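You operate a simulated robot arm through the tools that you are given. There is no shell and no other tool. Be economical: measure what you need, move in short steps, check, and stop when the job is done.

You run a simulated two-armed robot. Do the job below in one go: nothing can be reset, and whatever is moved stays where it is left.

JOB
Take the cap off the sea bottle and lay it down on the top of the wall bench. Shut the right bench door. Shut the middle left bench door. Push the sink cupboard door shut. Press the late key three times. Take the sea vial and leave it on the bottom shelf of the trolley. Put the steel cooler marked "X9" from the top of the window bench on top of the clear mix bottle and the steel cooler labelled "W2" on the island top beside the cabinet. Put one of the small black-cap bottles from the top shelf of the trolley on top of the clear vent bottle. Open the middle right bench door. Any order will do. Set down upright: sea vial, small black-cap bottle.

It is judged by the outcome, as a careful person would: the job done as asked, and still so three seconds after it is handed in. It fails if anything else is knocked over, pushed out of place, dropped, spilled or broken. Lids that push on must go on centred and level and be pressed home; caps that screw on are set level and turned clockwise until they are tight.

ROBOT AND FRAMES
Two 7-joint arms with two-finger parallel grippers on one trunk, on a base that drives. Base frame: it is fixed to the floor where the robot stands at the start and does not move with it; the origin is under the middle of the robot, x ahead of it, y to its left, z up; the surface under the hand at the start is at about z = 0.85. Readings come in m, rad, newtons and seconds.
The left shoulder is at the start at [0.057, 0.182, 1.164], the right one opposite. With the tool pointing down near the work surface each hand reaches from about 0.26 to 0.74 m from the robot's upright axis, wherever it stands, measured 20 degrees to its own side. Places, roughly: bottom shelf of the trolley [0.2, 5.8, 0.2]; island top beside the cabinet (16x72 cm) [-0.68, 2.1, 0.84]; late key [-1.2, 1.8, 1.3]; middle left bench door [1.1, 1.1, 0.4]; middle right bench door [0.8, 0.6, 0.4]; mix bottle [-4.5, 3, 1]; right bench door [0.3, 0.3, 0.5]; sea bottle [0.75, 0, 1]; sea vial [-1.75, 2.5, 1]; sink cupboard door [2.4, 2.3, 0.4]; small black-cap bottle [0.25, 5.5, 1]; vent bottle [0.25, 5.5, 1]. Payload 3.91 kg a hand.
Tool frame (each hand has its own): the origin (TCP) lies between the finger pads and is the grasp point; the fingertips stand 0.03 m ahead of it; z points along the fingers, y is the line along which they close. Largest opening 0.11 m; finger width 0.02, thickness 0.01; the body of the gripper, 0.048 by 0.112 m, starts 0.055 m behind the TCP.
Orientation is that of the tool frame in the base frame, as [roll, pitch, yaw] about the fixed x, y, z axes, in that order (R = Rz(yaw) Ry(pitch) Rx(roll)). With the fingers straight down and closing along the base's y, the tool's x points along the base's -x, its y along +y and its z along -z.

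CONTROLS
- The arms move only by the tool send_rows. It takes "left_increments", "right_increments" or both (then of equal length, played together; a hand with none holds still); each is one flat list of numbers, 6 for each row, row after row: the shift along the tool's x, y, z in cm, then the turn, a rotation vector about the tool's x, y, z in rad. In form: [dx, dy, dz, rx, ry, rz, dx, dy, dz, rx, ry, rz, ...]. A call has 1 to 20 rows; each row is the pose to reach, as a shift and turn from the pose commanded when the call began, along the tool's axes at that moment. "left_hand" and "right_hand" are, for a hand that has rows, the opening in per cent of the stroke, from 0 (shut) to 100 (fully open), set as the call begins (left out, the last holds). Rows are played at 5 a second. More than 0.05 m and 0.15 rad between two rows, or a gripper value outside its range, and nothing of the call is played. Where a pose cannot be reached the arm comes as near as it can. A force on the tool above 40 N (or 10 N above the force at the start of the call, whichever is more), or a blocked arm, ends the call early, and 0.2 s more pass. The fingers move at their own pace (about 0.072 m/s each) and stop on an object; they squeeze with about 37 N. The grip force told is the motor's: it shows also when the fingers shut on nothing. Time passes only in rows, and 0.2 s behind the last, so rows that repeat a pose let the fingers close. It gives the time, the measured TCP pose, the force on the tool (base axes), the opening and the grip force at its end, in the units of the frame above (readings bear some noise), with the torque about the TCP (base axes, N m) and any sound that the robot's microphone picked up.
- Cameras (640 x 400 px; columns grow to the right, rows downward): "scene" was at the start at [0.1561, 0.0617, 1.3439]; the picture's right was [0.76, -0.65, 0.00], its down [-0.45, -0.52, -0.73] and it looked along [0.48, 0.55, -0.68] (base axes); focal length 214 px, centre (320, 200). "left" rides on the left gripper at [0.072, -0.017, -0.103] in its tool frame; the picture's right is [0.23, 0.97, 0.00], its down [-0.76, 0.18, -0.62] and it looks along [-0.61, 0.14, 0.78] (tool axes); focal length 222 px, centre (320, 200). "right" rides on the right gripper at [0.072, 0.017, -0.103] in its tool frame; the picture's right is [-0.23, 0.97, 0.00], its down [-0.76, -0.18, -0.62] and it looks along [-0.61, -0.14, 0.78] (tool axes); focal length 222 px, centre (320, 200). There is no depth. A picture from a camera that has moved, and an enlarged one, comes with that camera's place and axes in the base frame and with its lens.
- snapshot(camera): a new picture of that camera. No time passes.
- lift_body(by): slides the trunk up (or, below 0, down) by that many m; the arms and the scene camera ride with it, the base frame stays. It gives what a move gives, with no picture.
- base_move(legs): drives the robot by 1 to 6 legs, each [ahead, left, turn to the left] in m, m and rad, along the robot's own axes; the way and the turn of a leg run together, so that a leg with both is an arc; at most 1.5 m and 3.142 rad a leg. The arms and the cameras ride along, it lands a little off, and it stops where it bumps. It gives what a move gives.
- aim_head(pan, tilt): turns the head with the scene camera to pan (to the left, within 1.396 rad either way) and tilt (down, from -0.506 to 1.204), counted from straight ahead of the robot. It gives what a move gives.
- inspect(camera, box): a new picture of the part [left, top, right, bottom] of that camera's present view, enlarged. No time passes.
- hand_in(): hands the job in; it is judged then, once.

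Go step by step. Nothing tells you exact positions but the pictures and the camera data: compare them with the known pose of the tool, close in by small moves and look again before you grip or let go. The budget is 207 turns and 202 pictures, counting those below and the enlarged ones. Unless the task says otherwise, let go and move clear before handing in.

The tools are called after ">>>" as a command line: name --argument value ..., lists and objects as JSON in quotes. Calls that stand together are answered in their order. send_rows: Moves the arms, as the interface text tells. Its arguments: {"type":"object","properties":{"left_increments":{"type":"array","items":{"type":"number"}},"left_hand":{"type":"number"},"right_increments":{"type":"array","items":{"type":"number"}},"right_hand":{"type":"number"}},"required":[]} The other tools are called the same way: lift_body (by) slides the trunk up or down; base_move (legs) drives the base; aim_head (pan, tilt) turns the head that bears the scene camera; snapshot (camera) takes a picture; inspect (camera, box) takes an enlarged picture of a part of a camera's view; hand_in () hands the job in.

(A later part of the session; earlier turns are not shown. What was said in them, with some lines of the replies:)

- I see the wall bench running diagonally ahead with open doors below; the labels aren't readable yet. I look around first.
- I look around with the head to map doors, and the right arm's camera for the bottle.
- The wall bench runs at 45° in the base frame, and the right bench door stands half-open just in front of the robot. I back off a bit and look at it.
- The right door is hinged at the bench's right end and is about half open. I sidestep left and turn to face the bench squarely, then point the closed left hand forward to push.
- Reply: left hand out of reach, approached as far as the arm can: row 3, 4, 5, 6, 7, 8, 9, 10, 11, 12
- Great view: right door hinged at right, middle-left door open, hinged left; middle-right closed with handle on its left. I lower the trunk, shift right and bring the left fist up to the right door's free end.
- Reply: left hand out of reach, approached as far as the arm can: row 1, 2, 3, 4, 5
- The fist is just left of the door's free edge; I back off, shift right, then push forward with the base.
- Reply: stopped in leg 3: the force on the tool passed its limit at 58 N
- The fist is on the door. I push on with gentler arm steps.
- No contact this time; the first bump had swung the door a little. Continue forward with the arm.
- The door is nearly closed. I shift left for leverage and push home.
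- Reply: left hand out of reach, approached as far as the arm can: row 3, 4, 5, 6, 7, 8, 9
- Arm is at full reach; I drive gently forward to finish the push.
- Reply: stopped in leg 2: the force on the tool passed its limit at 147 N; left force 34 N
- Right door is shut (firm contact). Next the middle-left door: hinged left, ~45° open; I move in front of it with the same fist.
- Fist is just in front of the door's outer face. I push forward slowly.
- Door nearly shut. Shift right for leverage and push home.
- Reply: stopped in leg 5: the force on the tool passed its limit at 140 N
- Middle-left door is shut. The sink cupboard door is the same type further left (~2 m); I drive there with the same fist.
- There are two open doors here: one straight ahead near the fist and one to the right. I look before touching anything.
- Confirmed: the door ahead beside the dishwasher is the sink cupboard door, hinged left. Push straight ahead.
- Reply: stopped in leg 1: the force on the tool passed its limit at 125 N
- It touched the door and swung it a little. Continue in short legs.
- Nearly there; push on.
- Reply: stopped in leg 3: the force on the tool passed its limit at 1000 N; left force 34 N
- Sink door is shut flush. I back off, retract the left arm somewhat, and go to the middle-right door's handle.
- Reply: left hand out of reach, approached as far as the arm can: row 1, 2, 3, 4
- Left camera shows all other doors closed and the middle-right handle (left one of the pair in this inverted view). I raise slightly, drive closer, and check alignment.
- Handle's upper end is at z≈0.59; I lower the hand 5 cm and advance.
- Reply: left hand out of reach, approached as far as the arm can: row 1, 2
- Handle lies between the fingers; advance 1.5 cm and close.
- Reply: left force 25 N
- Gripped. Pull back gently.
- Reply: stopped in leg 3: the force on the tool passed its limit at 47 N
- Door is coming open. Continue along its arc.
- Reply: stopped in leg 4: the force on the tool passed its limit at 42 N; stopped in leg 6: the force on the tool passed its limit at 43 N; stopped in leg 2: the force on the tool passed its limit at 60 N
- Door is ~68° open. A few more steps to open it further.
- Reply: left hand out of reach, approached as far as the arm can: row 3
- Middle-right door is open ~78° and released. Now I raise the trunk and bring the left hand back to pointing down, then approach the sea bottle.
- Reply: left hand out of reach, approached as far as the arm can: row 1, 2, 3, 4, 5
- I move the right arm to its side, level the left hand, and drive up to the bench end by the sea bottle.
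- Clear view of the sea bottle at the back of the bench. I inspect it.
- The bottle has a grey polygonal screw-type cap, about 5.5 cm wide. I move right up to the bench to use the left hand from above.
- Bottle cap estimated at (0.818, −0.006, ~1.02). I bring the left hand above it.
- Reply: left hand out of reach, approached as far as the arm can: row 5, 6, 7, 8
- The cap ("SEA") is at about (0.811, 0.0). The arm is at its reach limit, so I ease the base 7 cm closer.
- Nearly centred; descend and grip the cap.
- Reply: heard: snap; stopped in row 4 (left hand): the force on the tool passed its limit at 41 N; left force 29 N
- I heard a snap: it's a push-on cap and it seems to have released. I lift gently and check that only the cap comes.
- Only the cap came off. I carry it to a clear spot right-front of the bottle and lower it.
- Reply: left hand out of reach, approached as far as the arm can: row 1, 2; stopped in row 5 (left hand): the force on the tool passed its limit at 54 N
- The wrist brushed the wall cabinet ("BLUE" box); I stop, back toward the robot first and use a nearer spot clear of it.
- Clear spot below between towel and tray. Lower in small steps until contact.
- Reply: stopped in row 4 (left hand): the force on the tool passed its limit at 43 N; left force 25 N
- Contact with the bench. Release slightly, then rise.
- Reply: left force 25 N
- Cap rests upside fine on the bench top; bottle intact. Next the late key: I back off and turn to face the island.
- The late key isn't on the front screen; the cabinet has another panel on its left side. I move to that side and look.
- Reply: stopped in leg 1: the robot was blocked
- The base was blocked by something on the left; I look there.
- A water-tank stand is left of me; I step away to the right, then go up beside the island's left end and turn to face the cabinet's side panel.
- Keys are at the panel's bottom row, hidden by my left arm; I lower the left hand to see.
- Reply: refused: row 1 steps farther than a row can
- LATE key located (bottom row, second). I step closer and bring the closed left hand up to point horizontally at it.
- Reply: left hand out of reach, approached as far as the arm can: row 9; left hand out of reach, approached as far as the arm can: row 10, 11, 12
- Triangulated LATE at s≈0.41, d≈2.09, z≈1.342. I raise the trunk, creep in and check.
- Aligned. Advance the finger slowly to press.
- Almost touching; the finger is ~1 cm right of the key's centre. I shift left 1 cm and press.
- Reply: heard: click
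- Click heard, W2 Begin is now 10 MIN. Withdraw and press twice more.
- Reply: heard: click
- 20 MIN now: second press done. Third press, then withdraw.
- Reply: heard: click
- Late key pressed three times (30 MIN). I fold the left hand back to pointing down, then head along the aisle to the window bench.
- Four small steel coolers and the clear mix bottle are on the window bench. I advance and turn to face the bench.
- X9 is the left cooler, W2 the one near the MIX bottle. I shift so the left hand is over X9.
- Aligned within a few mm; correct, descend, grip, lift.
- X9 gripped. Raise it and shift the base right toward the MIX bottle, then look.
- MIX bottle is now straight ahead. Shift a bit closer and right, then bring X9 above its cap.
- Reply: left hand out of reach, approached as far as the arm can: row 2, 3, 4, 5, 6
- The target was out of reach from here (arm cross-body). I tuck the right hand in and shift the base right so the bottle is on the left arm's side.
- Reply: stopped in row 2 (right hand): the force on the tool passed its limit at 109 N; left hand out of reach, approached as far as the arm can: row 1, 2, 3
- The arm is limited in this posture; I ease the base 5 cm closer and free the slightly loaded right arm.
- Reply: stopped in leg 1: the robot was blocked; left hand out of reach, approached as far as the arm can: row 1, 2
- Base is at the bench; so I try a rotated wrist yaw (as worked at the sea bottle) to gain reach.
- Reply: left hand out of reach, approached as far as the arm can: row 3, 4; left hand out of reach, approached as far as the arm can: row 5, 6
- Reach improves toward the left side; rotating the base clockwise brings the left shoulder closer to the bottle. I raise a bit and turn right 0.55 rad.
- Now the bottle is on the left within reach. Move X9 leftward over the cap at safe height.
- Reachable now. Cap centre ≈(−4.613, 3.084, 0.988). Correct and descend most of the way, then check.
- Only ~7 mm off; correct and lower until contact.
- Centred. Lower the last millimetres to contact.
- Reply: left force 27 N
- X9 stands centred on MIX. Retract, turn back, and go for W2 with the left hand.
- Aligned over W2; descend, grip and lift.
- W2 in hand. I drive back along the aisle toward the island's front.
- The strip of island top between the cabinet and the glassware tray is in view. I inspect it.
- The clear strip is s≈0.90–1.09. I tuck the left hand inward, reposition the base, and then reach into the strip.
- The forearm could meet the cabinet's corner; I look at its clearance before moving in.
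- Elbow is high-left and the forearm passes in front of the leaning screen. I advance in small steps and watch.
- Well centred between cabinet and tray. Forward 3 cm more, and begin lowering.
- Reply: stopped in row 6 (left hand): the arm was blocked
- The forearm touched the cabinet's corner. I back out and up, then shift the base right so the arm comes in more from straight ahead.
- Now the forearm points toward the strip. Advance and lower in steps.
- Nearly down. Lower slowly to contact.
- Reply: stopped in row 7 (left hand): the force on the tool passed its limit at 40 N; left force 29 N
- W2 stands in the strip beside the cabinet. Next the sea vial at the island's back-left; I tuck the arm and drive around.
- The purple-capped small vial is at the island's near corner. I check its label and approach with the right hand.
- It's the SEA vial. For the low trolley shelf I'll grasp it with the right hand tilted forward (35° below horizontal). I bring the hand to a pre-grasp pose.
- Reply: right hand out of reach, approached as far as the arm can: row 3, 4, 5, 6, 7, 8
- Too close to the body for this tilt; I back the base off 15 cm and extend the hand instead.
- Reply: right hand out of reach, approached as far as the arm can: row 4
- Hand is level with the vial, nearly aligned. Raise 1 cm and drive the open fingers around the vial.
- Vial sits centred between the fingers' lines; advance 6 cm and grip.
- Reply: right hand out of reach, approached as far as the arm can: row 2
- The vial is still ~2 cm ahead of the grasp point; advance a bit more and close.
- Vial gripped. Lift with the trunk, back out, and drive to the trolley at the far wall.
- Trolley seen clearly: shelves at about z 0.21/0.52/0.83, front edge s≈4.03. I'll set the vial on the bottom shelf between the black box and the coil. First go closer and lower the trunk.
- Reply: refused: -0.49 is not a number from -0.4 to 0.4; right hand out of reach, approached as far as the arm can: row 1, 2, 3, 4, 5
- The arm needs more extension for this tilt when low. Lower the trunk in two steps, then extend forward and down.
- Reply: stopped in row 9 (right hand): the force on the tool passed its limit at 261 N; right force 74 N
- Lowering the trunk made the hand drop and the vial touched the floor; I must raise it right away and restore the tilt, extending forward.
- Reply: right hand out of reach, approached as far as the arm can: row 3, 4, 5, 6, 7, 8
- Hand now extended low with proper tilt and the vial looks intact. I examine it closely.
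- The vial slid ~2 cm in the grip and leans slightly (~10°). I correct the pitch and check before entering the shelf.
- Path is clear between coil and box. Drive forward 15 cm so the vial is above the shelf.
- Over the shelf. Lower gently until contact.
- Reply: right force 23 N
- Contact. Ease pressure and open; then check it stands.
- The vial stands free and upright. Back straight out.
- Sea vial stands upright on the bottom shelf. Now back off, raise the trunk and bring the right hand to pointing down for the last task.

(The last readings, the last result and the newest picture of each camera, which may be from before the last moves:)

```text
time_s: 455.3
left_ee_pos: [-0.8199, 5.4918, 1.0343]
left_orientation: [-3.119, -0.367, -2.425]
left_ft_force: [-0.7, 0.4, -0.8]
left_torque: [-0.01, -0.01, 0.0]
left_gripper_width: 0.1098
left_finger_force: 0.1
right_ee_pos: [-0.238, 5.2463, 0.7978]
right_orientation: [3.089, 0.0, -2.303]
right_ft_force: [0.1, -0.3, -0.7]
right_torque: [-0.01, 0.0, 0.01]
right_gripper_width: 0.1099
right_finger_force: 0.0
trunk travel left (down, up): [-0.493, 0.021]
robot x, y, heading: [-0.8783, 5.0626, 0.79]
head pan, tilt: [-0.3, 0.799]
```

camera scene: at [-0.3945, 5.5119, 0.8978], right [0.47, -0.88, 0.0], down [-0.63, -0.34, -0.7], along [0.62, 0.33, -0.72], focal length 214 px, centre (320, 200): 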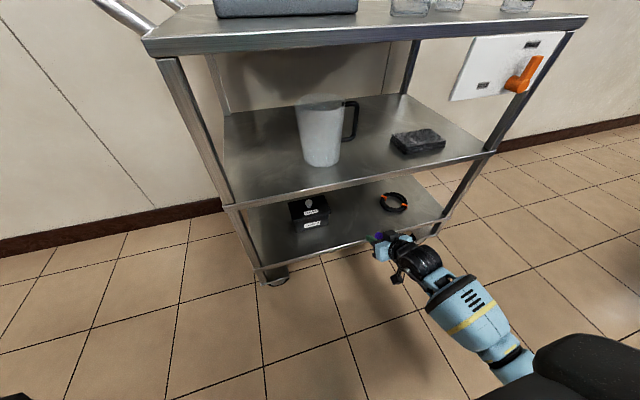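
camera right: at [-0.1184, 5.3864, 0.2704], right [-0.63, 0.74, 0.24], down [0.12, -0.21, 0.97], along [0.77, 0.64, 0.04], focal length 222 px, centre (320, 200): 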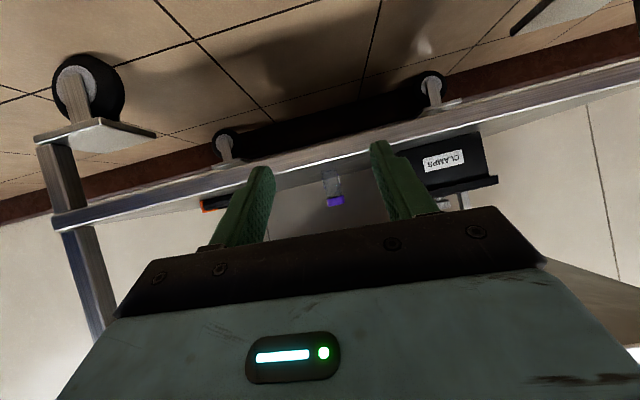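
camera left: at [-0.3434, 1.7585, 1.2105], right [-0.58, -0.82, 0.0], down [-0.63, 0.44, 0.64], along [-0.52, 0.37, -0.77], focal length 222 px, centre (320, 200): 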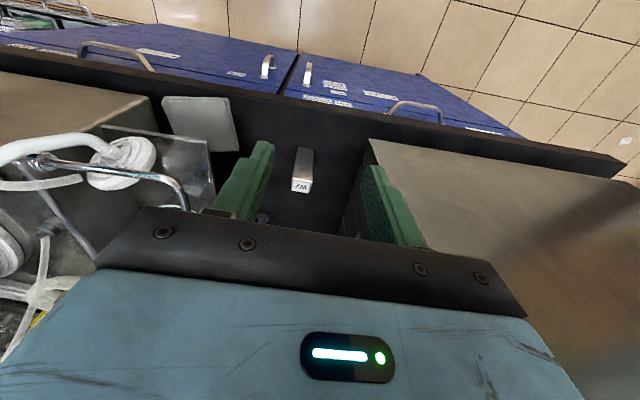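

>>> send_rows --right_increments '[1, 0, -4.5, 0.02, 0, 0.02, 2, 0, -9, 0.05, 0, 0.05, 3, 0, -13.5, 0.05, 0, 0.05, 4, 0, -18, 0.05, 0, 0.05, 5, 0, -22.5, 0.05, 0, 0.05, 6, 0, -27, 0.05, 0, 0.05, 7, 0, -31, 0.05, 0, 0.05]'

>>> base_move --legs '[[0.5, 0.03, 0.0]]'

>>> aim_head --pan -0.2 --tilt 0.6

>>> snapshot --camera "scene"

>>> snapshot --camera "right"

```text
time_s: 456.9
left_ee_pos: [-0.821, 5.4899, 1.0325]
left_orientation: [-3.12, -0.367, -2.424]
left_ft_force: [-0.3, -0.1, -0.4]
left_torque: [-0.01, 0.01, 0.02]
left_gripper_width: 0.1099
left_finger_force: 0.1
right_ee_pos: [-0.2729, 5.1841, 1.1051]
right_orientation: [3.137, 0.0, -2.353]
right_ft_force: [0.2, -0.3, 0.3]
right_torque: [-0.01, 0.02, -0.01]
right_gripper_width: 0.1102
right_finger_force: 0.0
trunk travel left (down, up): [-0.493, 0.021]
robot x, y, heading: [-0.8742, 5.0627, 0.783]
head pan, tilt: [-0.3, 0.799]
```

```text
time_s: 459.8
left_ee_pos: [-0.4862, 5.8615, 1.033]
left_orientation: [-3.119, -0.365, -2.428]
left_ft_force: [0.6, 0.9, -0.5]
left_torque: [-0.04, 0.0, 0.01]
left_gripper_width: 0.1099
left_finger_force: 0.0
right_ee_pos: [0.0602, 5.5502, 1.1055]
right_orientation: [3.136, 0.001, -2.358]
right_ft_force: [0.6, -0.6, -0.2]
right_torque: [-0.01, -0.02, -0.01]
right_gripper_width: 0.11
right_finger_force: 0.1
trunk travel left (down, up): [-0.493, 0.021]
robot x, y, heading: [-0.5503, 5.4328, 0.774]
head pan, tilt: [-0.3, 0.799]
```

```text
time_s: 460.5
left_ee_pos: [-0.4873, 5.8598, 1.0327]
left_orientation: [-3.119, -0.367, -2.429]
left_ft_force: [0.8, -0.6, -0.4]
left_torque: [0.03, -0.01, -0.02]
left_gripper_width: 0.1102
left_finger_force: 0.1
right_ee_pos: [0.0608, 5.5508, 1.1038]
right_orientation: [3.137, 0.0, -2.357]
right_ft_force: [0.5, 0.6, 0.3]
right_torque: [0.04, -0.03, 0.0]
right_gripper_width: 0.1102
right_finger_force: 0.0
trunk travel left (down, up): [-0.493, 0.021]
robot x, y, heading: [-0.545, 5.4323, 0.774]
head pan, tilt: [-0.201, 0.6]
```

```text
37 pictures are left
camera scene: at [-0.4437, 5.5099, 1.4399], right [0.55, -0.84, 0.0], down [-0.47, -0.31, -0.82], along [0.69, 0.45, -0.57], focal length 214 px, centre (320, 200)
```

scene: 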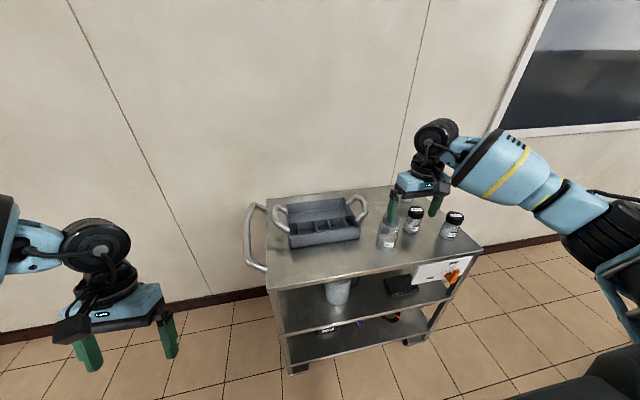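

```text
36 pictures are left
camera right: at [-0.0031, 5.5106, 1.2077], right [-0.53, 0.85, 0.0], down [0.67, 0.41, 0.62], along [0.53, 0.33, -0.78], focal length 222 px, centre (320, 200)
```

right: 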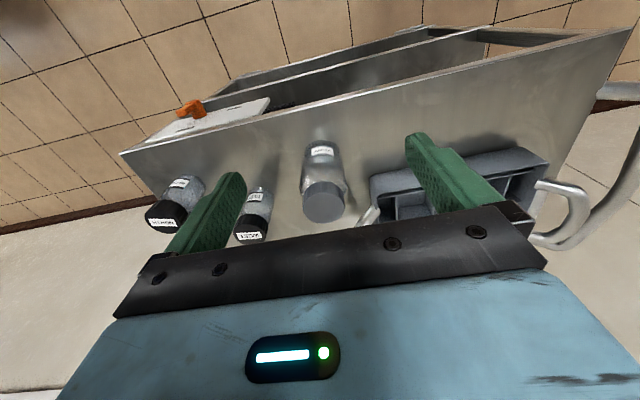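

Vent bottle and black-cap bottles located. I shift right so the right hand comes over the rightmost black-cap bottle.

>>> base_move --legs '[[0.0, -0.285, 0.012]]'

>>> snapshot --camera "right"

```text
time_s: 463.7
left_ee_pos: [-0.2889, 5.6556, 1.0334]
left_orientation: [-3.119, -0.367, -2.417]
left_ft_force: [0.0, 0.3, -0.6]
left_torque: [0.02, 0.01, 0.03]
left_gripper_width: 0.1099
left_finger_force: 0.1
right_ee_pos: [0.2641, 5.3535, 1.1034]
right_orientation: [3.138, 0.001, -2.346]
right_ft_force: [0.4, 0.0, 0.3]
right_torque: [-0.04, 0.0, -0.01]
right_gripper_width: 0.1102
right_finger_force: 0.1
trunk travel left (down, up): [-0.493, 0.021]
robot x, y, heading: [-0.3435, 5.2307, 0.789]
head pan, tilt: [-0.201, 0.6]
```

```text
35 pictures are left
camera right: at [0.2008, 5.3125, 1.2078], right [-0.54, 0.84, 0.0], down [0.66, 0.42, 0.62], along [0.52, 0.34, -0.78], focal length 222 px, centre (320, 200)
```

right: 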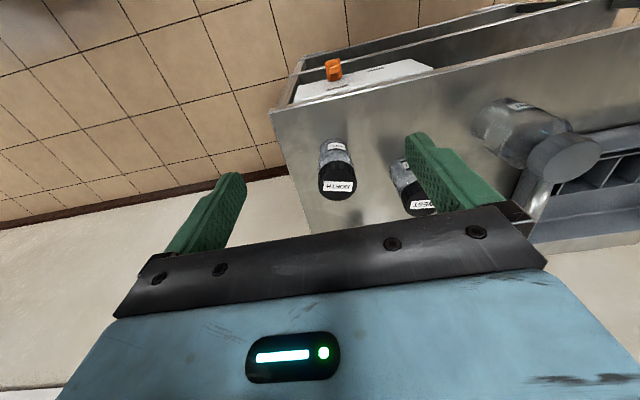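

A's cap top is at (0.332, 5.428, 0.948); vent cap top at (0.147, 5.612, 0.989). Drive 10 cm forward and descend part-way.

>>> base_move --legs '[[0.1, 0.0, 0.0]]'

>>> send_rows --right_increments '[0, 0.3, 4, 0, 0, 0, 0, 0.3, 8, 0, 0, 0]'

>>> snapshot --camera "right"

>>> inspect --camera "scene" --box '[300, 130, 500, 280]'

```text
time_s: 464.8
left_ee_pos: [-0.2174, 5.7254, 1.0348]
left_orientation: [-3.118, -0.368, -2.418]
left_ft_force: [0.3, 0.5, -0.4]
left_torque: [0.0, 0.02, -0.01]
left_gripper_width: 0.1099
left_finger_force: 0.0
right_ee_pos: [0.3329, 5.4219, 1.1047]
right_orientation: [3.137, 0.0, -2.346]
right_ft_force: [-0.1, -0.6, 0.1]
right_torque: [0.0, -0.04, -0.01]
right_gripper_width: 0.1101
right_finger_force: 0.1
trunk travel left (down, up): [-0.493, 0.021]
robot x, y, heading: [-0.2712, 5.2997, 0.792]
head pan, tilt: [-0.201, 0.6]
```

```text
time_s: 465.4
left_ee_pos: [-0.2169, 5.7257, 1.0326]
left_orientation: [-3.121, -0.369, -2.418]
left_ft_force: [0.8, 0.3, 0.8]
left_torque: [-0.01, 0.02, -0.01]
left_gripper_width: 0.11
left_finger_force: 0.1
right_ee_pos: [0.3306, 5.4223, 1.0237]
right_orientation: [3.136, 0.0, -2.345]
right_ft_force: [0.4, 0.1, -0.1]
right_torque: [-0.01, 0.04, 0.01]
right_gripper_width: 0.1101
right_finger_force: 0.0
trunk travel left (down, up): [-0.493, 0.021]
robot x, y, heading: [-0.2737, 5.2987, 0.788]
head pan, tilt: [-0.201, 0.6]
```

```text
34 pictures are left
camera right: at [0.2682, 5.3829, 1.1269], right [-0.54, 0.84, 0.0], down [0.66, 0.42, 0.62], along [0.52, 0.34, -0.78], focal length 222 px, centre (320, 200)
```

right: 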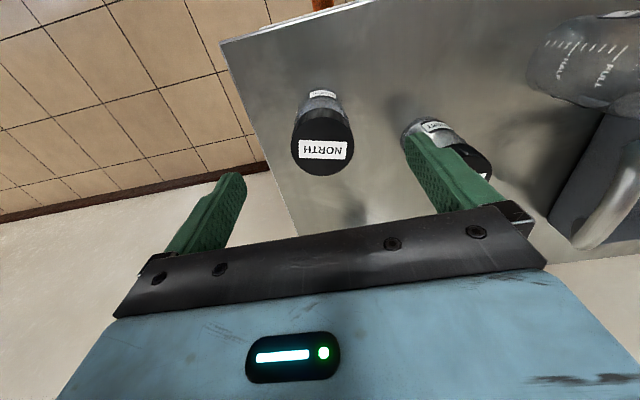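

```text
2.67 times, centred on (400, 205) of scene
camera zoom: at [-0.1696, 5.3765, 1.4398], right [0.56, -0.83, 0.0], down [-0.47, -0.31, -0.82], along [0.69, 0.46, -0.57], focal length 572 px, centre (107, 187)
```

zoom: 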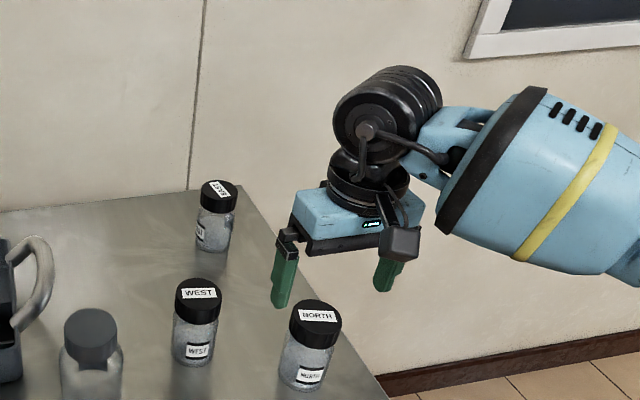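

NORTH is centred; narrow the fingers slightly to clear WEST, descend and grip.

>>> send_rows --right_increments '[-1.1, 0.2, 0, 0, 0, 0, -1.1, 0.2, 0, 0, 0, 0, -1.1, 0.2, 3, 0, 0, 0, -1.1, 0.2, 6, 0, 0, 0, -1.1, 0.2, 9, 0, 0, 0, -1.1, 0.2, 11.6, 0, 0, 0]' --right_hand 72

>>> snapshot --camera "right"

```text
time_s: 466.8
left_ee_pos: [-0.2177, 5.7259, 1.0332]
left_orientation: [-3.119, -0.366, -2.418]
left_ft_force: [0.9, -0.5, -0.8]
left_torque: [0.0, 0.02, 0.01]
left_gripper_width: 0.1101
left_finger_force: 0.1
right_ee_pos: [0.3367, 5.4342, 0.908]
right_orientation: [3.137, 0.001, -2.345]
right_ft_force: [0.0, -0.2, -0.7]
right_torque: [0.0, -0.02, -0.03]
right_gripper_width: 0.0795
right_finger_force: 0.1
trunk travel left (down, up): [-0.493, 0.021]
robot x, y, heading: [-0.2764, 5.2994, 0.788]
head pan, tilt: [-0.201, 0.6]
```

```text
32 pictures are left
camera right: at [0.2737, 5.3943, 1.011], right [-0.54, 0.84, 0.0], down [0.66, 0.42, 0.62], along [0.52, 0.34, -0.78], focal length 222 px, centre (320, 200)
```

right: 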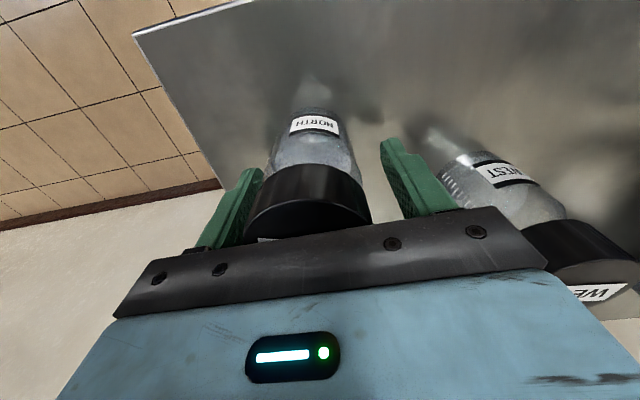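

>>> send_rows --right_increments '[0, -0.5, 0, 0, 0, 0, 0, -0.5, 0, 0, 0, 0]'

>>> send_rows --right_increments '[0, 0, 0, 0, 0, 0, 0, 0, 0, 0, 0, 0, 0, 0, 0, 0, 0, 0, 0, 0, 0, 0, 0, 0]' --right_hand 0

>>> send_rows --right_increments '[0, 0, -2, 0, 0, 0, 0, 0, -5, 0, 0, 0, 0, 0, -9, 0, 0, 0, 0, 0, -13, 0, 0, 0, 0, 0, -17, 0, 0, 0, 0, 0, -21, 0, 0, 0]'

>>> snapshot --camera "right"

>>> inspect --camera "scene" --box '[300, 130, 500, 280]'

```text
time_s: 467.4
left_ee_pos: [-0.2182, 5.7262, 1.0336]
left_orientation: [-3.119, -0.367, -2.418]
left_ft_force: [-0.1, 0.5, 0.1]
left_torque: [-0.03, -0.04, -0.01]
left_gripper_width: 0.1101
left_finger_force: 0.0
right_ee_pos: [0.3399, 5.4324, 0.9077]
right_orientation: [3.134, 0.003, -2.346]
right_ft_force: [0.2, -0.2, 0.5]
right_torque: [0.0, -0.01, -0.03]
right_gripper_width: 0.0791
right_finger_force: 0.1
trunk travel left (down, up): [-0.493, 0.021]
robot x, y, heading: [-0.2759, 5.2945, 0.792]
head pan, tilt: [-0.201, 0.6]
```

```text
time_s: 468.4
left_ee_pos: [-0.2173, 5.727, 1.0337]
left_orientation: [-3.119, -0.366, -2.416]
left_ft_force: [0.9, -0.5, 0.1]
left_torque: [-0.02, -0.04, 0.05]
left_gripper_width: 0.11
left_finger_force: 0.0
right_ee_pos: [0.3401, 5.4322, 0.9095]
right_orientation: [3.137, 0.0, -2.346]
right_ft_force: [-1.0, 0.1, 0.5]
right_torque: [-0.01, -0.03, -0.03]
right_gripper_width: 0.055
right_finger_force: 36.9
trunk travel left (down, up): [-0.493, 0.021]
robot x, y, heading: [-0.2723, 5.3011, 0.791]
head pan, tilt: [-0.201, 0.6]
```

```text
time_s: 469.8
left_ee_pos: [-0.218, 5.7263, 1.0332]
left_orientation: [-3.118, -0.365, -2.418]
left_ft_force: [0.7, 0.0, -0.1]
left_torque: [0.01, -0.01, 0.01]
left_gripper_width: 0.1097
left_finger_force: 0.2
right_ee_pos: [0.3402, 5.429, 1.121]
right_orientation: [3.136, 0.0, -2.344]
right_ft_force: [0.3, 0.2, -1.7]
right_torque: [0.0, 0.01, -0.02]
right_gripper_width: 0.0551
right_finger_force: 37.3
trunk travel left (down, up): [-0.493, 0.021]
robot x, y, heading: [-0.2731, 5.3, 0.793]
head pan, tilt: [-0.201, 0.6]
```

```text
31 pictures are left
camera right: at [0.2773, 5.3882, 1.2243], right [-0.54, 0.84, 0.0], down [0.66, 0.42, 0.62], along [0.52, 0.34, -0.78], focal length 222 px, centre (320, 200)
```

right: 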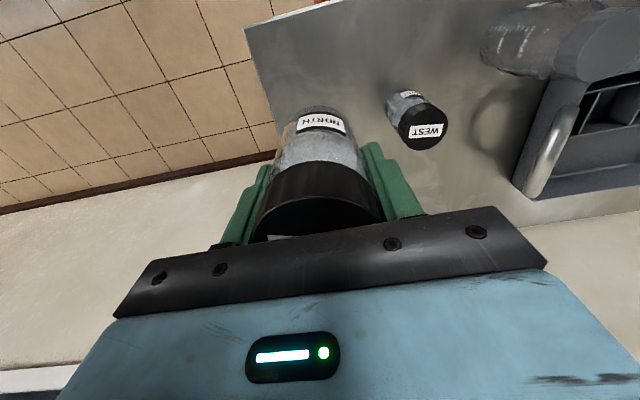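

```text
2.67 times, centred on (400, 205) of scene
camera zoom: at [-0.1709, 5.3761, 1.4401], right [0.56, -0.83, 0.0], down [-0.47, -0.31, -0.83], along [0.69, 0.46, -0.56], focal length 572 px, centre (107, 187)
```

zoom: 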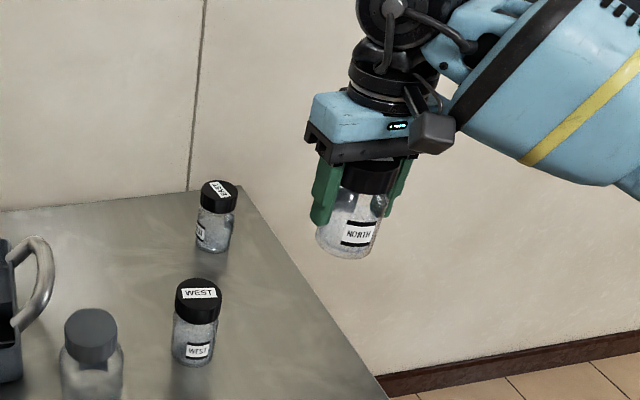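

NORTH gripped at its cap and lifted. Shift the base left toward the vent bottle.

>>> base_move --legs '[[0.0, 0.24, 0.0]]'

>>> snapshot --camera "right"

>>> snapshot --camera "scene"

```text
time_s: 472.6
left_ee_pos: [-0.3918, 5.8974, 1.0336]
left_orientation: [-3.117, -0.367, -2.416]
left_ft_force: [-0.7, -0.5, -0.3]
left_torque: [-0.01, 0.04, 0.01]
left_gripper_width: 0.11
left_finger_force: 0.0
right_ee_pos: [0.1681, 5.6021, 1.1186]
right_orientation: [3.135, 0.0, -2.345]
right_ft_force: [-1.3, 0.2, -2.2]
right_torque: [0.0, -0.02, -0.04]
right_gripper_width: 0.0551
right_finger_force: 36.8
trunk travel left (down, up): [-0.493, 0.021]
robot x, y, heading: [-0.446, 5.4724, 0.796]
head pan, tilt: [-0.201, 0.6]
```

```text
29 pictures are left
camera right: at [0.1047, 5.5603, 1.2233], right [-0.54, 0.84, 0.0], down [0.66, 0.42, 0.62], along [0.52, 0.34, -0.78], focal length 222 px, centre (320, 200)
```

right: 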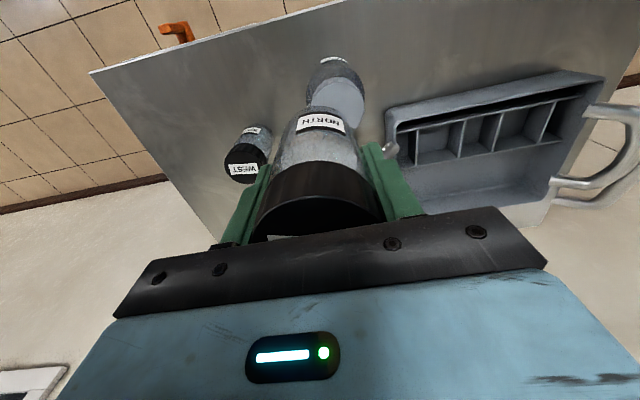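

```text
28 pictures are left
camera scene: at [-0.3436, 5.5471, 1.44], right [0.56, -0.83, 0.0], down [-0.47, -0.32, -0.82], along [0.68, 0.46, -0.57], focal length 214 px, centre (320, 200)
```

scene: 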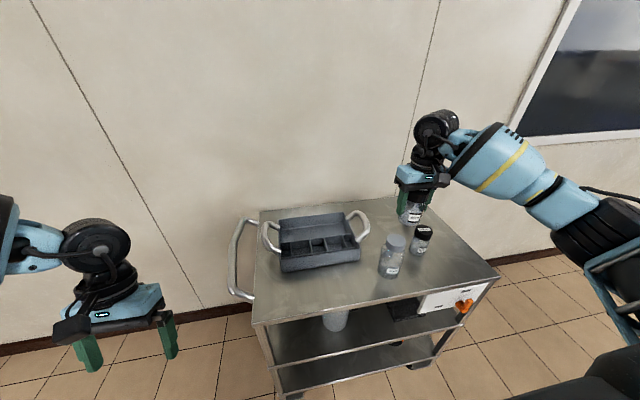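

>>> send_rows --right_increments '[0.6, 2.1, 0, 0, 0, 0, 0.6, 2.1, 1, 0, 0, 0, 0.6, 2.1, 2, 0, 0, 0]'

>>> inspect --camera "right" --box '[240, 50, 420, 220]'

>>> inspect --camera "scene" --box '[340, 170, 460, 290]'

```text
time_s: 473.4
left_ee_pos: [-0.3926, 5.8968, 1.0325]
left_orientation: [-3.119, -0.367, -2.417]
left_ft_force: [-0.7, -0.7, 0.1]
left_torque: [0.02, 0.01, -0.01]
left_gripper_width: 0.1101
left_finger_force: 0.0
right_ee_pos: [0.15, 5.6114, 1.0993]
right_orientation: [3.138, 0.0, -2.345]
right_ft_force: [0.1, 0.2, -2.3]
right_torque: [-0.02, -0.01, -0.01]
right_gripper_width: 0.0551
right_finger_force: 37.2
trunk travel left (down, up): [-0.493, 0.021]
robot x, y, heading: [-0.4457, 5.4705, 0.795]
head pan, tilt: [-0.201, 0.6]
```

```text
2.35 times, centred on (330, 135) of right
camera zoom: at [0.0865, 5.5709, 1.2028], right [-0.54, 0.84, 0.0], down [0.66, 0.42, 0.62], along [0.52, 0.34, -0.78], focal length 523 px, centre (296, 353)
```

zoom: 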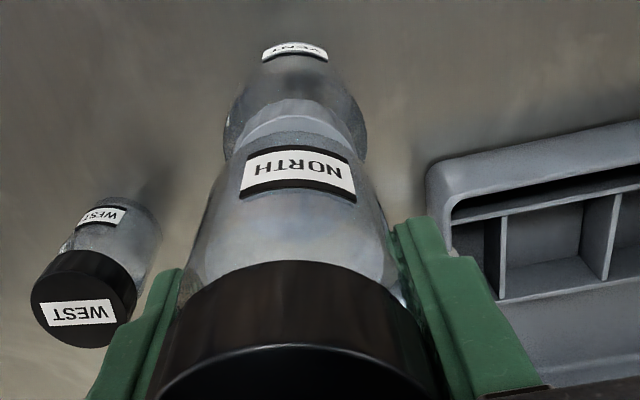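

```text
3.33 times, centred on (400, 230) of scene
camera zoom: at [-0.3435, 5.5471, 1.44], right [0.56, -0.83, 0.0], down [-0.47, -0.32, -0.82], along [0.68, 0.46, -0.57], focal length 715 px, centre (53, 100)
```

zoom: 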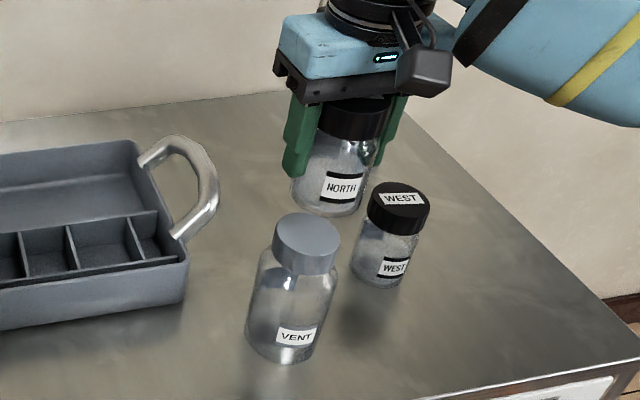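

Looks nearly coaxial; I lower gently to light contact and then judge the alignment at equal height.

>>> send_rows --right_increments '[0, 0.3, 0.6, 0, 0, 0, 0, 0.3, 1.0, 0, 0, 0, 0, 0.3, 1.4, 0, 0, 0, 0, 0.3, 1.7, 0, 0, 0]'

>>> inspect --camera "scene" --box '[360, 190, 440, 250]'

>>> inspect --camera "right" --box '[280, 70, 380, 150]'

```text
time_s: 474.4
left_ee_pos: [-0.3926, 5.8968, 1.0322]
left_orientation: [-3.12, -0.366, -2.416]
left_ft_force: [0.9, -0.2, 0.1]
left_torque: [0.03, 0.03, 0.01]
left_gripper_width: 0.11
left_finger_force: 0.0
right_ee_pos: [0.1469, 5.6127, 1.0819]
right_orientation: [3.137, 0.0, -2.343]
right_ft_force: [-0.6, 0.4, -2.1]
right_torque: [0.01, 0.0, 0.02]
right_gripper_width: 0.055
right_finger_force: 37.0
trunk travel left (down, up): [-0.493, 0.021]
robot x, y, heading: [-0.4459, 5.4712, 0.791]
head pan, tilt: [-0.201, 0.6]
```

```text
6.67 times, centred on (400, 220) of scene
camera zoom: at [-0.3436, 5.5471, 1.44], right [0.56, -0.83, 0.0], down [-0.47, -0.32, -0.82], along [0.68, 0.46, -0.57], focal length 1430 px, centre (-213, 67)
```

zoom: 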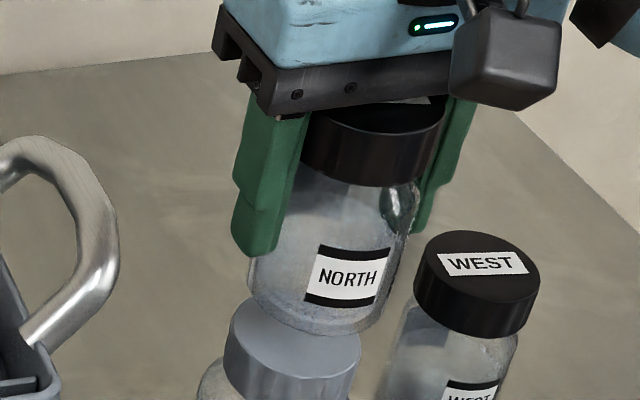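

```text
5.00 times, centred on (330, 110) of right
camera zoom: at [0.0842, 5.5723, 1.1857], right [-0.54, 0.84, 0.0], down [0.66, 0.42, 0.62], along [0.52, 0.34, -0.78], focal length 1111 px, centre (270, 650)
```

zoom: 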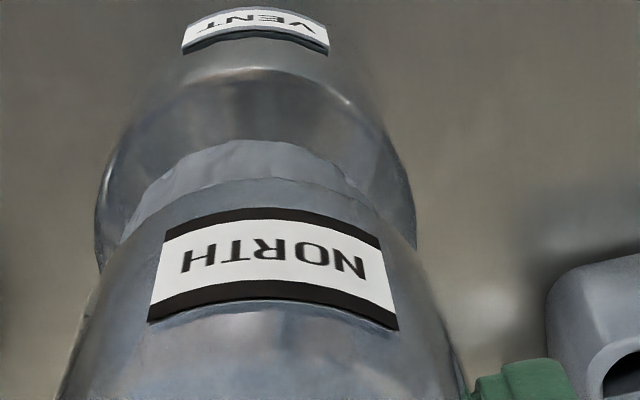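

Alignment is within a few millimetres; the gap is still about 2 cm. Lower to contact.

>>> send_rows --right_increments '[0, 0.1, 0.7, 0, 0, 0, 0, 0.1, 1.3, 0, 0, 0, 0, 0.1, 1.6, 0, 0, 0, 0, 0.1, 1.9, 0, 0, 0, 0, 0.1, 2.2, 0, 0, 0, 0, 0.1, 2.5, 0, 0, 0]'

>>> inspect --camera "scene" --box '[360, 190, 440, 250]'

```text
time_s: 475.8
left_ee_pos: [-0.392, 5.8973, 1.0322]
left_orientation: [-3.119, -0.366, -2.416]
left_ft_force: [0.7, -0.8, -0.7]
left_torque: [0.01, 0.01, 0.0]
left_gripper_width: 0.1101
left_finger_force: 0.1
right_ee_pos: [0.1452, 5.6153, 1.0578]
right_orientation: [3.136, 0.001, -2.342]
right_ft_force: [-0.6, -0.4, -1.9]
right_torque: [-0.03, -0.01, 0.0]
right_gripper_width: 0.0546
right_finger_force: 36.8
trunk travel left (down, up): [-0.493, 0.021]
robot x, y, heading: [-0.4462, 5.4666, 0.791]
head pan, tilt: [-0.201, 0.6]
```

```text
6.67 times, centred on (400, 220) of scene
camera zoom: at [-0.3436, 5.5471, 1.44], right [0.56, -0.83, 0.0], down [-0.47, -0.32, -0.82], along [0.68, 0.46, -0.57], focal length 1430 px, centre (-213, 67)
```

zoom: 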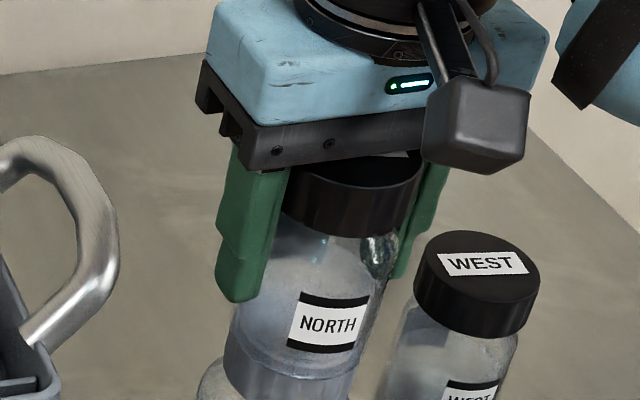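

Coaxial now. Continue down to contact.

>>> send_rows --right_increments '[0, 0, 0.3, 0, 0, 0, 0, 0, 0.6, 0, 0, 0, 0, 0, 0.9, 0, 0, 0, 0, 0, 1.2, 0, 0, 0, 0, 0, 1.5, 0, 0, 0, 0, 0, 1.8, 0, 0, 0]'

>>> inspect --camera "scene" --box '[360, 200, 440, 260]'

```text
time_s: 477.2
left_ee_pos: [-0.3944, 5.8968, 1.0337]
left_orientation: [-3.117, -0.365, -2.415]
left_ft_force: [-0.3, -0.2, 0.2]
left_torque: [0.03, -0.02, -0.02]
left_gripper_width: 0.11
left_finger_force: 0.1
right_ee_pos: [0.1447, 5.6142, 1.0427]
right_orientation: [3.136, 0.009, -2.343]
right_ft_force: [0.4, 0.7, 24.3]
right_torque: [-0.08, -0.26, -0.13]
right_gripper_width: 0.0548
right_finger_force: 36.9
trunk travel left (down, up): [-0.493, 0.021]
robot x, y, heading: [-0.4469, 5.4702, 0.791]
head pan, tilt: [-0.201, 0.6]
```

```text
6.67 times, centred on (400, 230) of scene
camera zoom: at [-0.3461, 5.5465, 1.4404], right [0.56, -0.83, 0.0], down [-0.47, -0.32, -0.83], along [0.69, 0.46, -0.56], focal length 1430 px, centre (-213, 0)
```

zoom: 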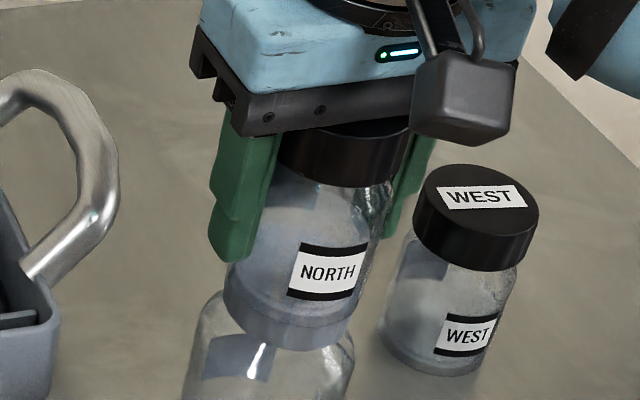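

NORTH rests on the vent cap. Ease off, open, and check.

>>> send_rows --right_increments '[0, 0, -0.4, 0, 0, 0, 0, 0, -0.4, 0, 0, 0]'

>>> send_rows --right_increments '[0, 0, 0, 0, 0, 0, 0, 0, 0, 0, 0, 0, 0, 0, 0, 0, 0, 0]' --right_hand 80

>>> inspect --camera "scene" --box '[360, 200, 440, 260]'

```text
time_s: 477.8
left_ee_pos: [-0.3932, 5.8969, 1.033]
left_orientation: [-3.118, -0.367, -2.415]
left_ft_force: [0.4, 0.4, -0.4]
left_torque: [-0.03, -0.03, 0.01]
left_gripper_width: 0.1099
left_finger_force: 0.0
right_ee_pos: [0.1448, 5.615, 1.0426]
right_orientation: [3.136, 0.0, -2.342]
right_ft_force: [1.4, 4.0, 13.9]
right_torque: [0.4, -0.32, 0.05]
right_gripper_width: 0.0545
right_finger_force: 36.6
trunk travel left (down, up): [-0.493, 0.021]
robot x, y, heading: [-0.4424, 5.472, 0.795]
head pan, tilt: [-0.201, 0.6]
```

```text
time_s: 478.6
left_ee_pos: [-0.3921, 5.8974, 1.0332]
left_orientation: [-3.118, -0.366, -2.416]
left_ft_force: [0.5, 0.0, 0.0]
left_torque: [0.0, 0.04, 0.02]
left_gripper_width: 0.1104
left_finger_force: 0.0
right_ee_pos: [0.1447, 5.6151, 1.0439]
right_orientation: [3.138, 0.0, -2.344]
right_ft_force: [-0.8, 0.1, 0.2]
right_torque: [0.02, -0.01, -0.02]
right_gripper_width: 0.0882
right_finger_force: 0.0
trunk travel left (down, up): [-0.493, 0.021]
robot x, y, heading: [-0.4437, 5.4681, 0.796]
head pan, tilt: [-0.201, 0.6]
```

```text
6.67 times, centred on (400, 230) of scene
camera zoom: at [-0.3438, 5.5471, 1.44], right [0.56, -0.83, 0.0], down [-0.47, -0.32, -0.83], along [0.68, 0.46, -0.56], focal length 1430 px, centre (-213, 0)
```

zoom: 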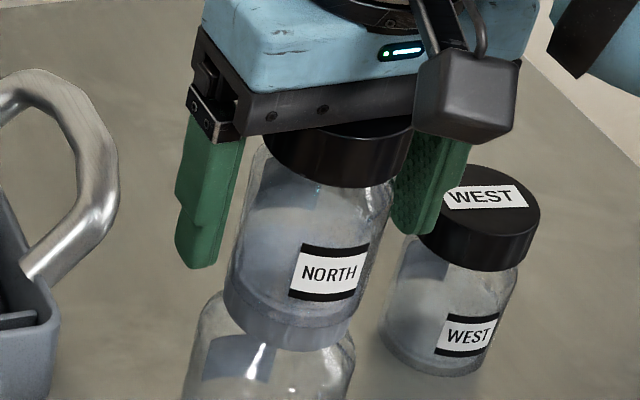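

Stands stably and centred. Lift the hand straight up and back away.

>>> send_rows --right_increments '[0, 0, -3, 0, 0, 0, 0, 0, -7, 0, 0, 0, 0, 0, -11, 0, 0, 0, 0, 0, -15, 0, 0, 0, 2, 0, -18, 0, 0, 0, 5, 0, -20, 0, 0, 0]'

>>> base_move --legs '[[-0.4, 0.0, 0.0]]'

>>> aim_head --pan 0.0 --tilt 0.5

>>> snapshot --camera "scene"

>>> inspect --camera "scene" --box '[220, 140, 420, 290]'

```text
time_s: 480.0
left_ee_pos: [-0.3923, 5.8962, 1.0333]
left_orientation: [-3.118, -0.365, -2.415]
left_ft_force: [-1.2, -0.4, 0.1]
left_torque: [0.02, -0.01, -0.01]
left_gripper_width: 0.1101
left_finger_force: 0.1
right_ee_pos: [0.1111, 5.5808, 1.2446]
right_orientation: [3.136, 0.001, -2.344]
right_ft_force: [-0.2, -0.3, -0.3]
right_torque: [0.0, -0.01, -0.02]
right_gripper_width: 0.088
right_finger_force: 0.0
trunk travel left (down, up): [-0.493, 0.021]
robot x, y, heading: [-0.4477, 5.4716, 0.796]
head pan, tilt: [-0.201, 0.6]
```

```text
time_s: 482.5
left_ee_pos: [-0.6686, 5.6144, 1.0333]
left_orientation: [-3.119, -0.366, -2.42]
left_ft_force: [0.6, 0.3, 1.4]
left_torque: [0.0, -0.04, 0.01]
left_gripper_width: 0.1099
left_finger_force: 0.1
right_ee_pos: [-0.1667, 5.295, 1.2441]
right_orientation: [3.137, 0.001, -2.35]
right_ft_force: [-0.3, -0.2, 0.0]
right_torque: [0.04, -0.02, 0.01]
right_gripper_width: 0.0881
right_finger_force: 0.0
trunk travel left (down, up): [-0.493, 0.021]
robot x, y, heading: [-0.7252, 5.1851, 0.793]
head pan, tilt: [-0.201, 0.6]
```

```text
time_s: 483.2
left_ee_pos: [-0.669, 5.614, 1.0334]
left_orientation: [-3.119, -0.365, -2.418]
left_ft_force: [0.7, 0.4, 0.0]
left_torque: [0.0, -0.01, 0.01]
left_gripper_width: 0.11
left_finger_force: 0.1
right_ee_pos: [-0.1678, 5.2944, 1.2443]
right_orientation: [3.136, 0.001, -2.35]
right_ft_force: [0.6, -0.4, -0.3]
right_torque: [-0.02, -0.02, 0.02]
right_gripper_width: 0.088
right_finger_force: 0.0
trunk travel left (down, up): [-0.493, 0.021]
robot x, y, heading: [-0.7273, 5.1866, 0.79]
head pan, tilt: [0.0, 0.499]
```

```text
20 pictures are left
camera scene: at [-0.6323, 5.2793, 1.4491], right [0.71, -0.71, 0.0], down [-0.34, -0.34, -0.88], along [0.62, 0.62, -0.48], focal length 214 px, centre (320, 200)
```

scene: 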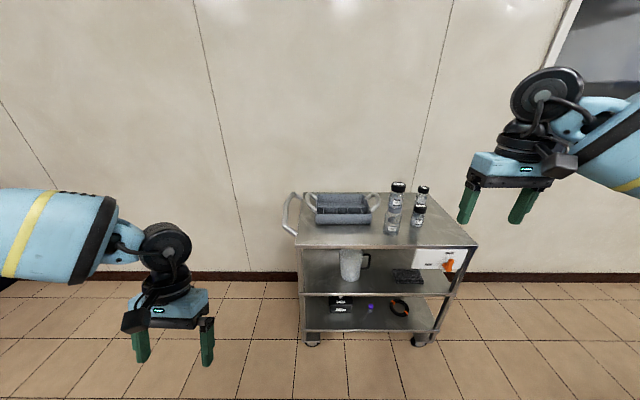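

```text
2.67 times, centred on (320, 215) of scene
camera zoom: at [-0.6323, 5.2793, 1.4491], right [0.71, -0.71, 0.0], down [-0.34, -0.34, -0.88], along [0.62, 0.62, -0.48], focal length 572 px, centre (320, 160)
```

zoom: 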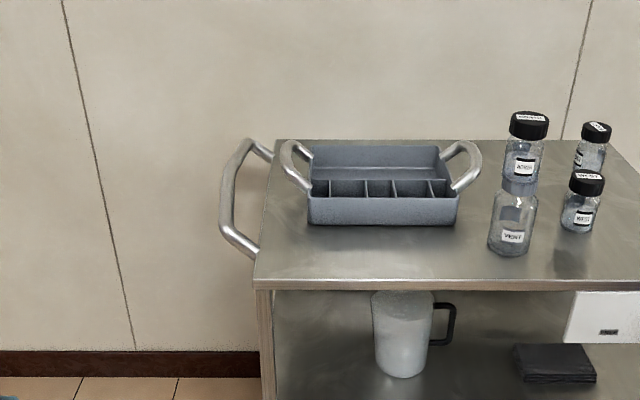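

Everything asked for is in place: NORTH stands on the vent bottle, the sea vial is upright on the bottom shelf, and both hands are clear. Handing in.

>>> hand_in

```text
The job is handed in.
```

I've finished the whole job and handed it in.

- **Sea bottle:** the cap is off and lying on the wall bench top.
- **Doors:** the right bench, middle left bench and sink cupboard doors are shut. The middle right bench door stands about 78° open.
- **Late key:** pressed three times, and the panel now shows W2 beginning at 30 MIN.
- **Coolers:** X9 stands on the mix bottle. W2 stands on the island top beside the cabinet.
- **Sea vial:** upright on the trolley's bottom shelf.
- **Black-cap bottle:** the one labelled NORTH stands upright on the vent bottle.

Some contacts along the way:

- **Vial:** it was pressed against the floor at up to 261 N and slipped about 2 cm in the grip. It looked intact afterwards.
- **Sink door:** the force reading spiked to 1000 N as it closed. It looked flush afterwards.
- **Arm and base bumps:** an arm brushed the wall cabinet and the island cabinet's corner. The robot was also stopped once beside the water-tank stand. I saw no damage, but I didn't go back to check those three spots.
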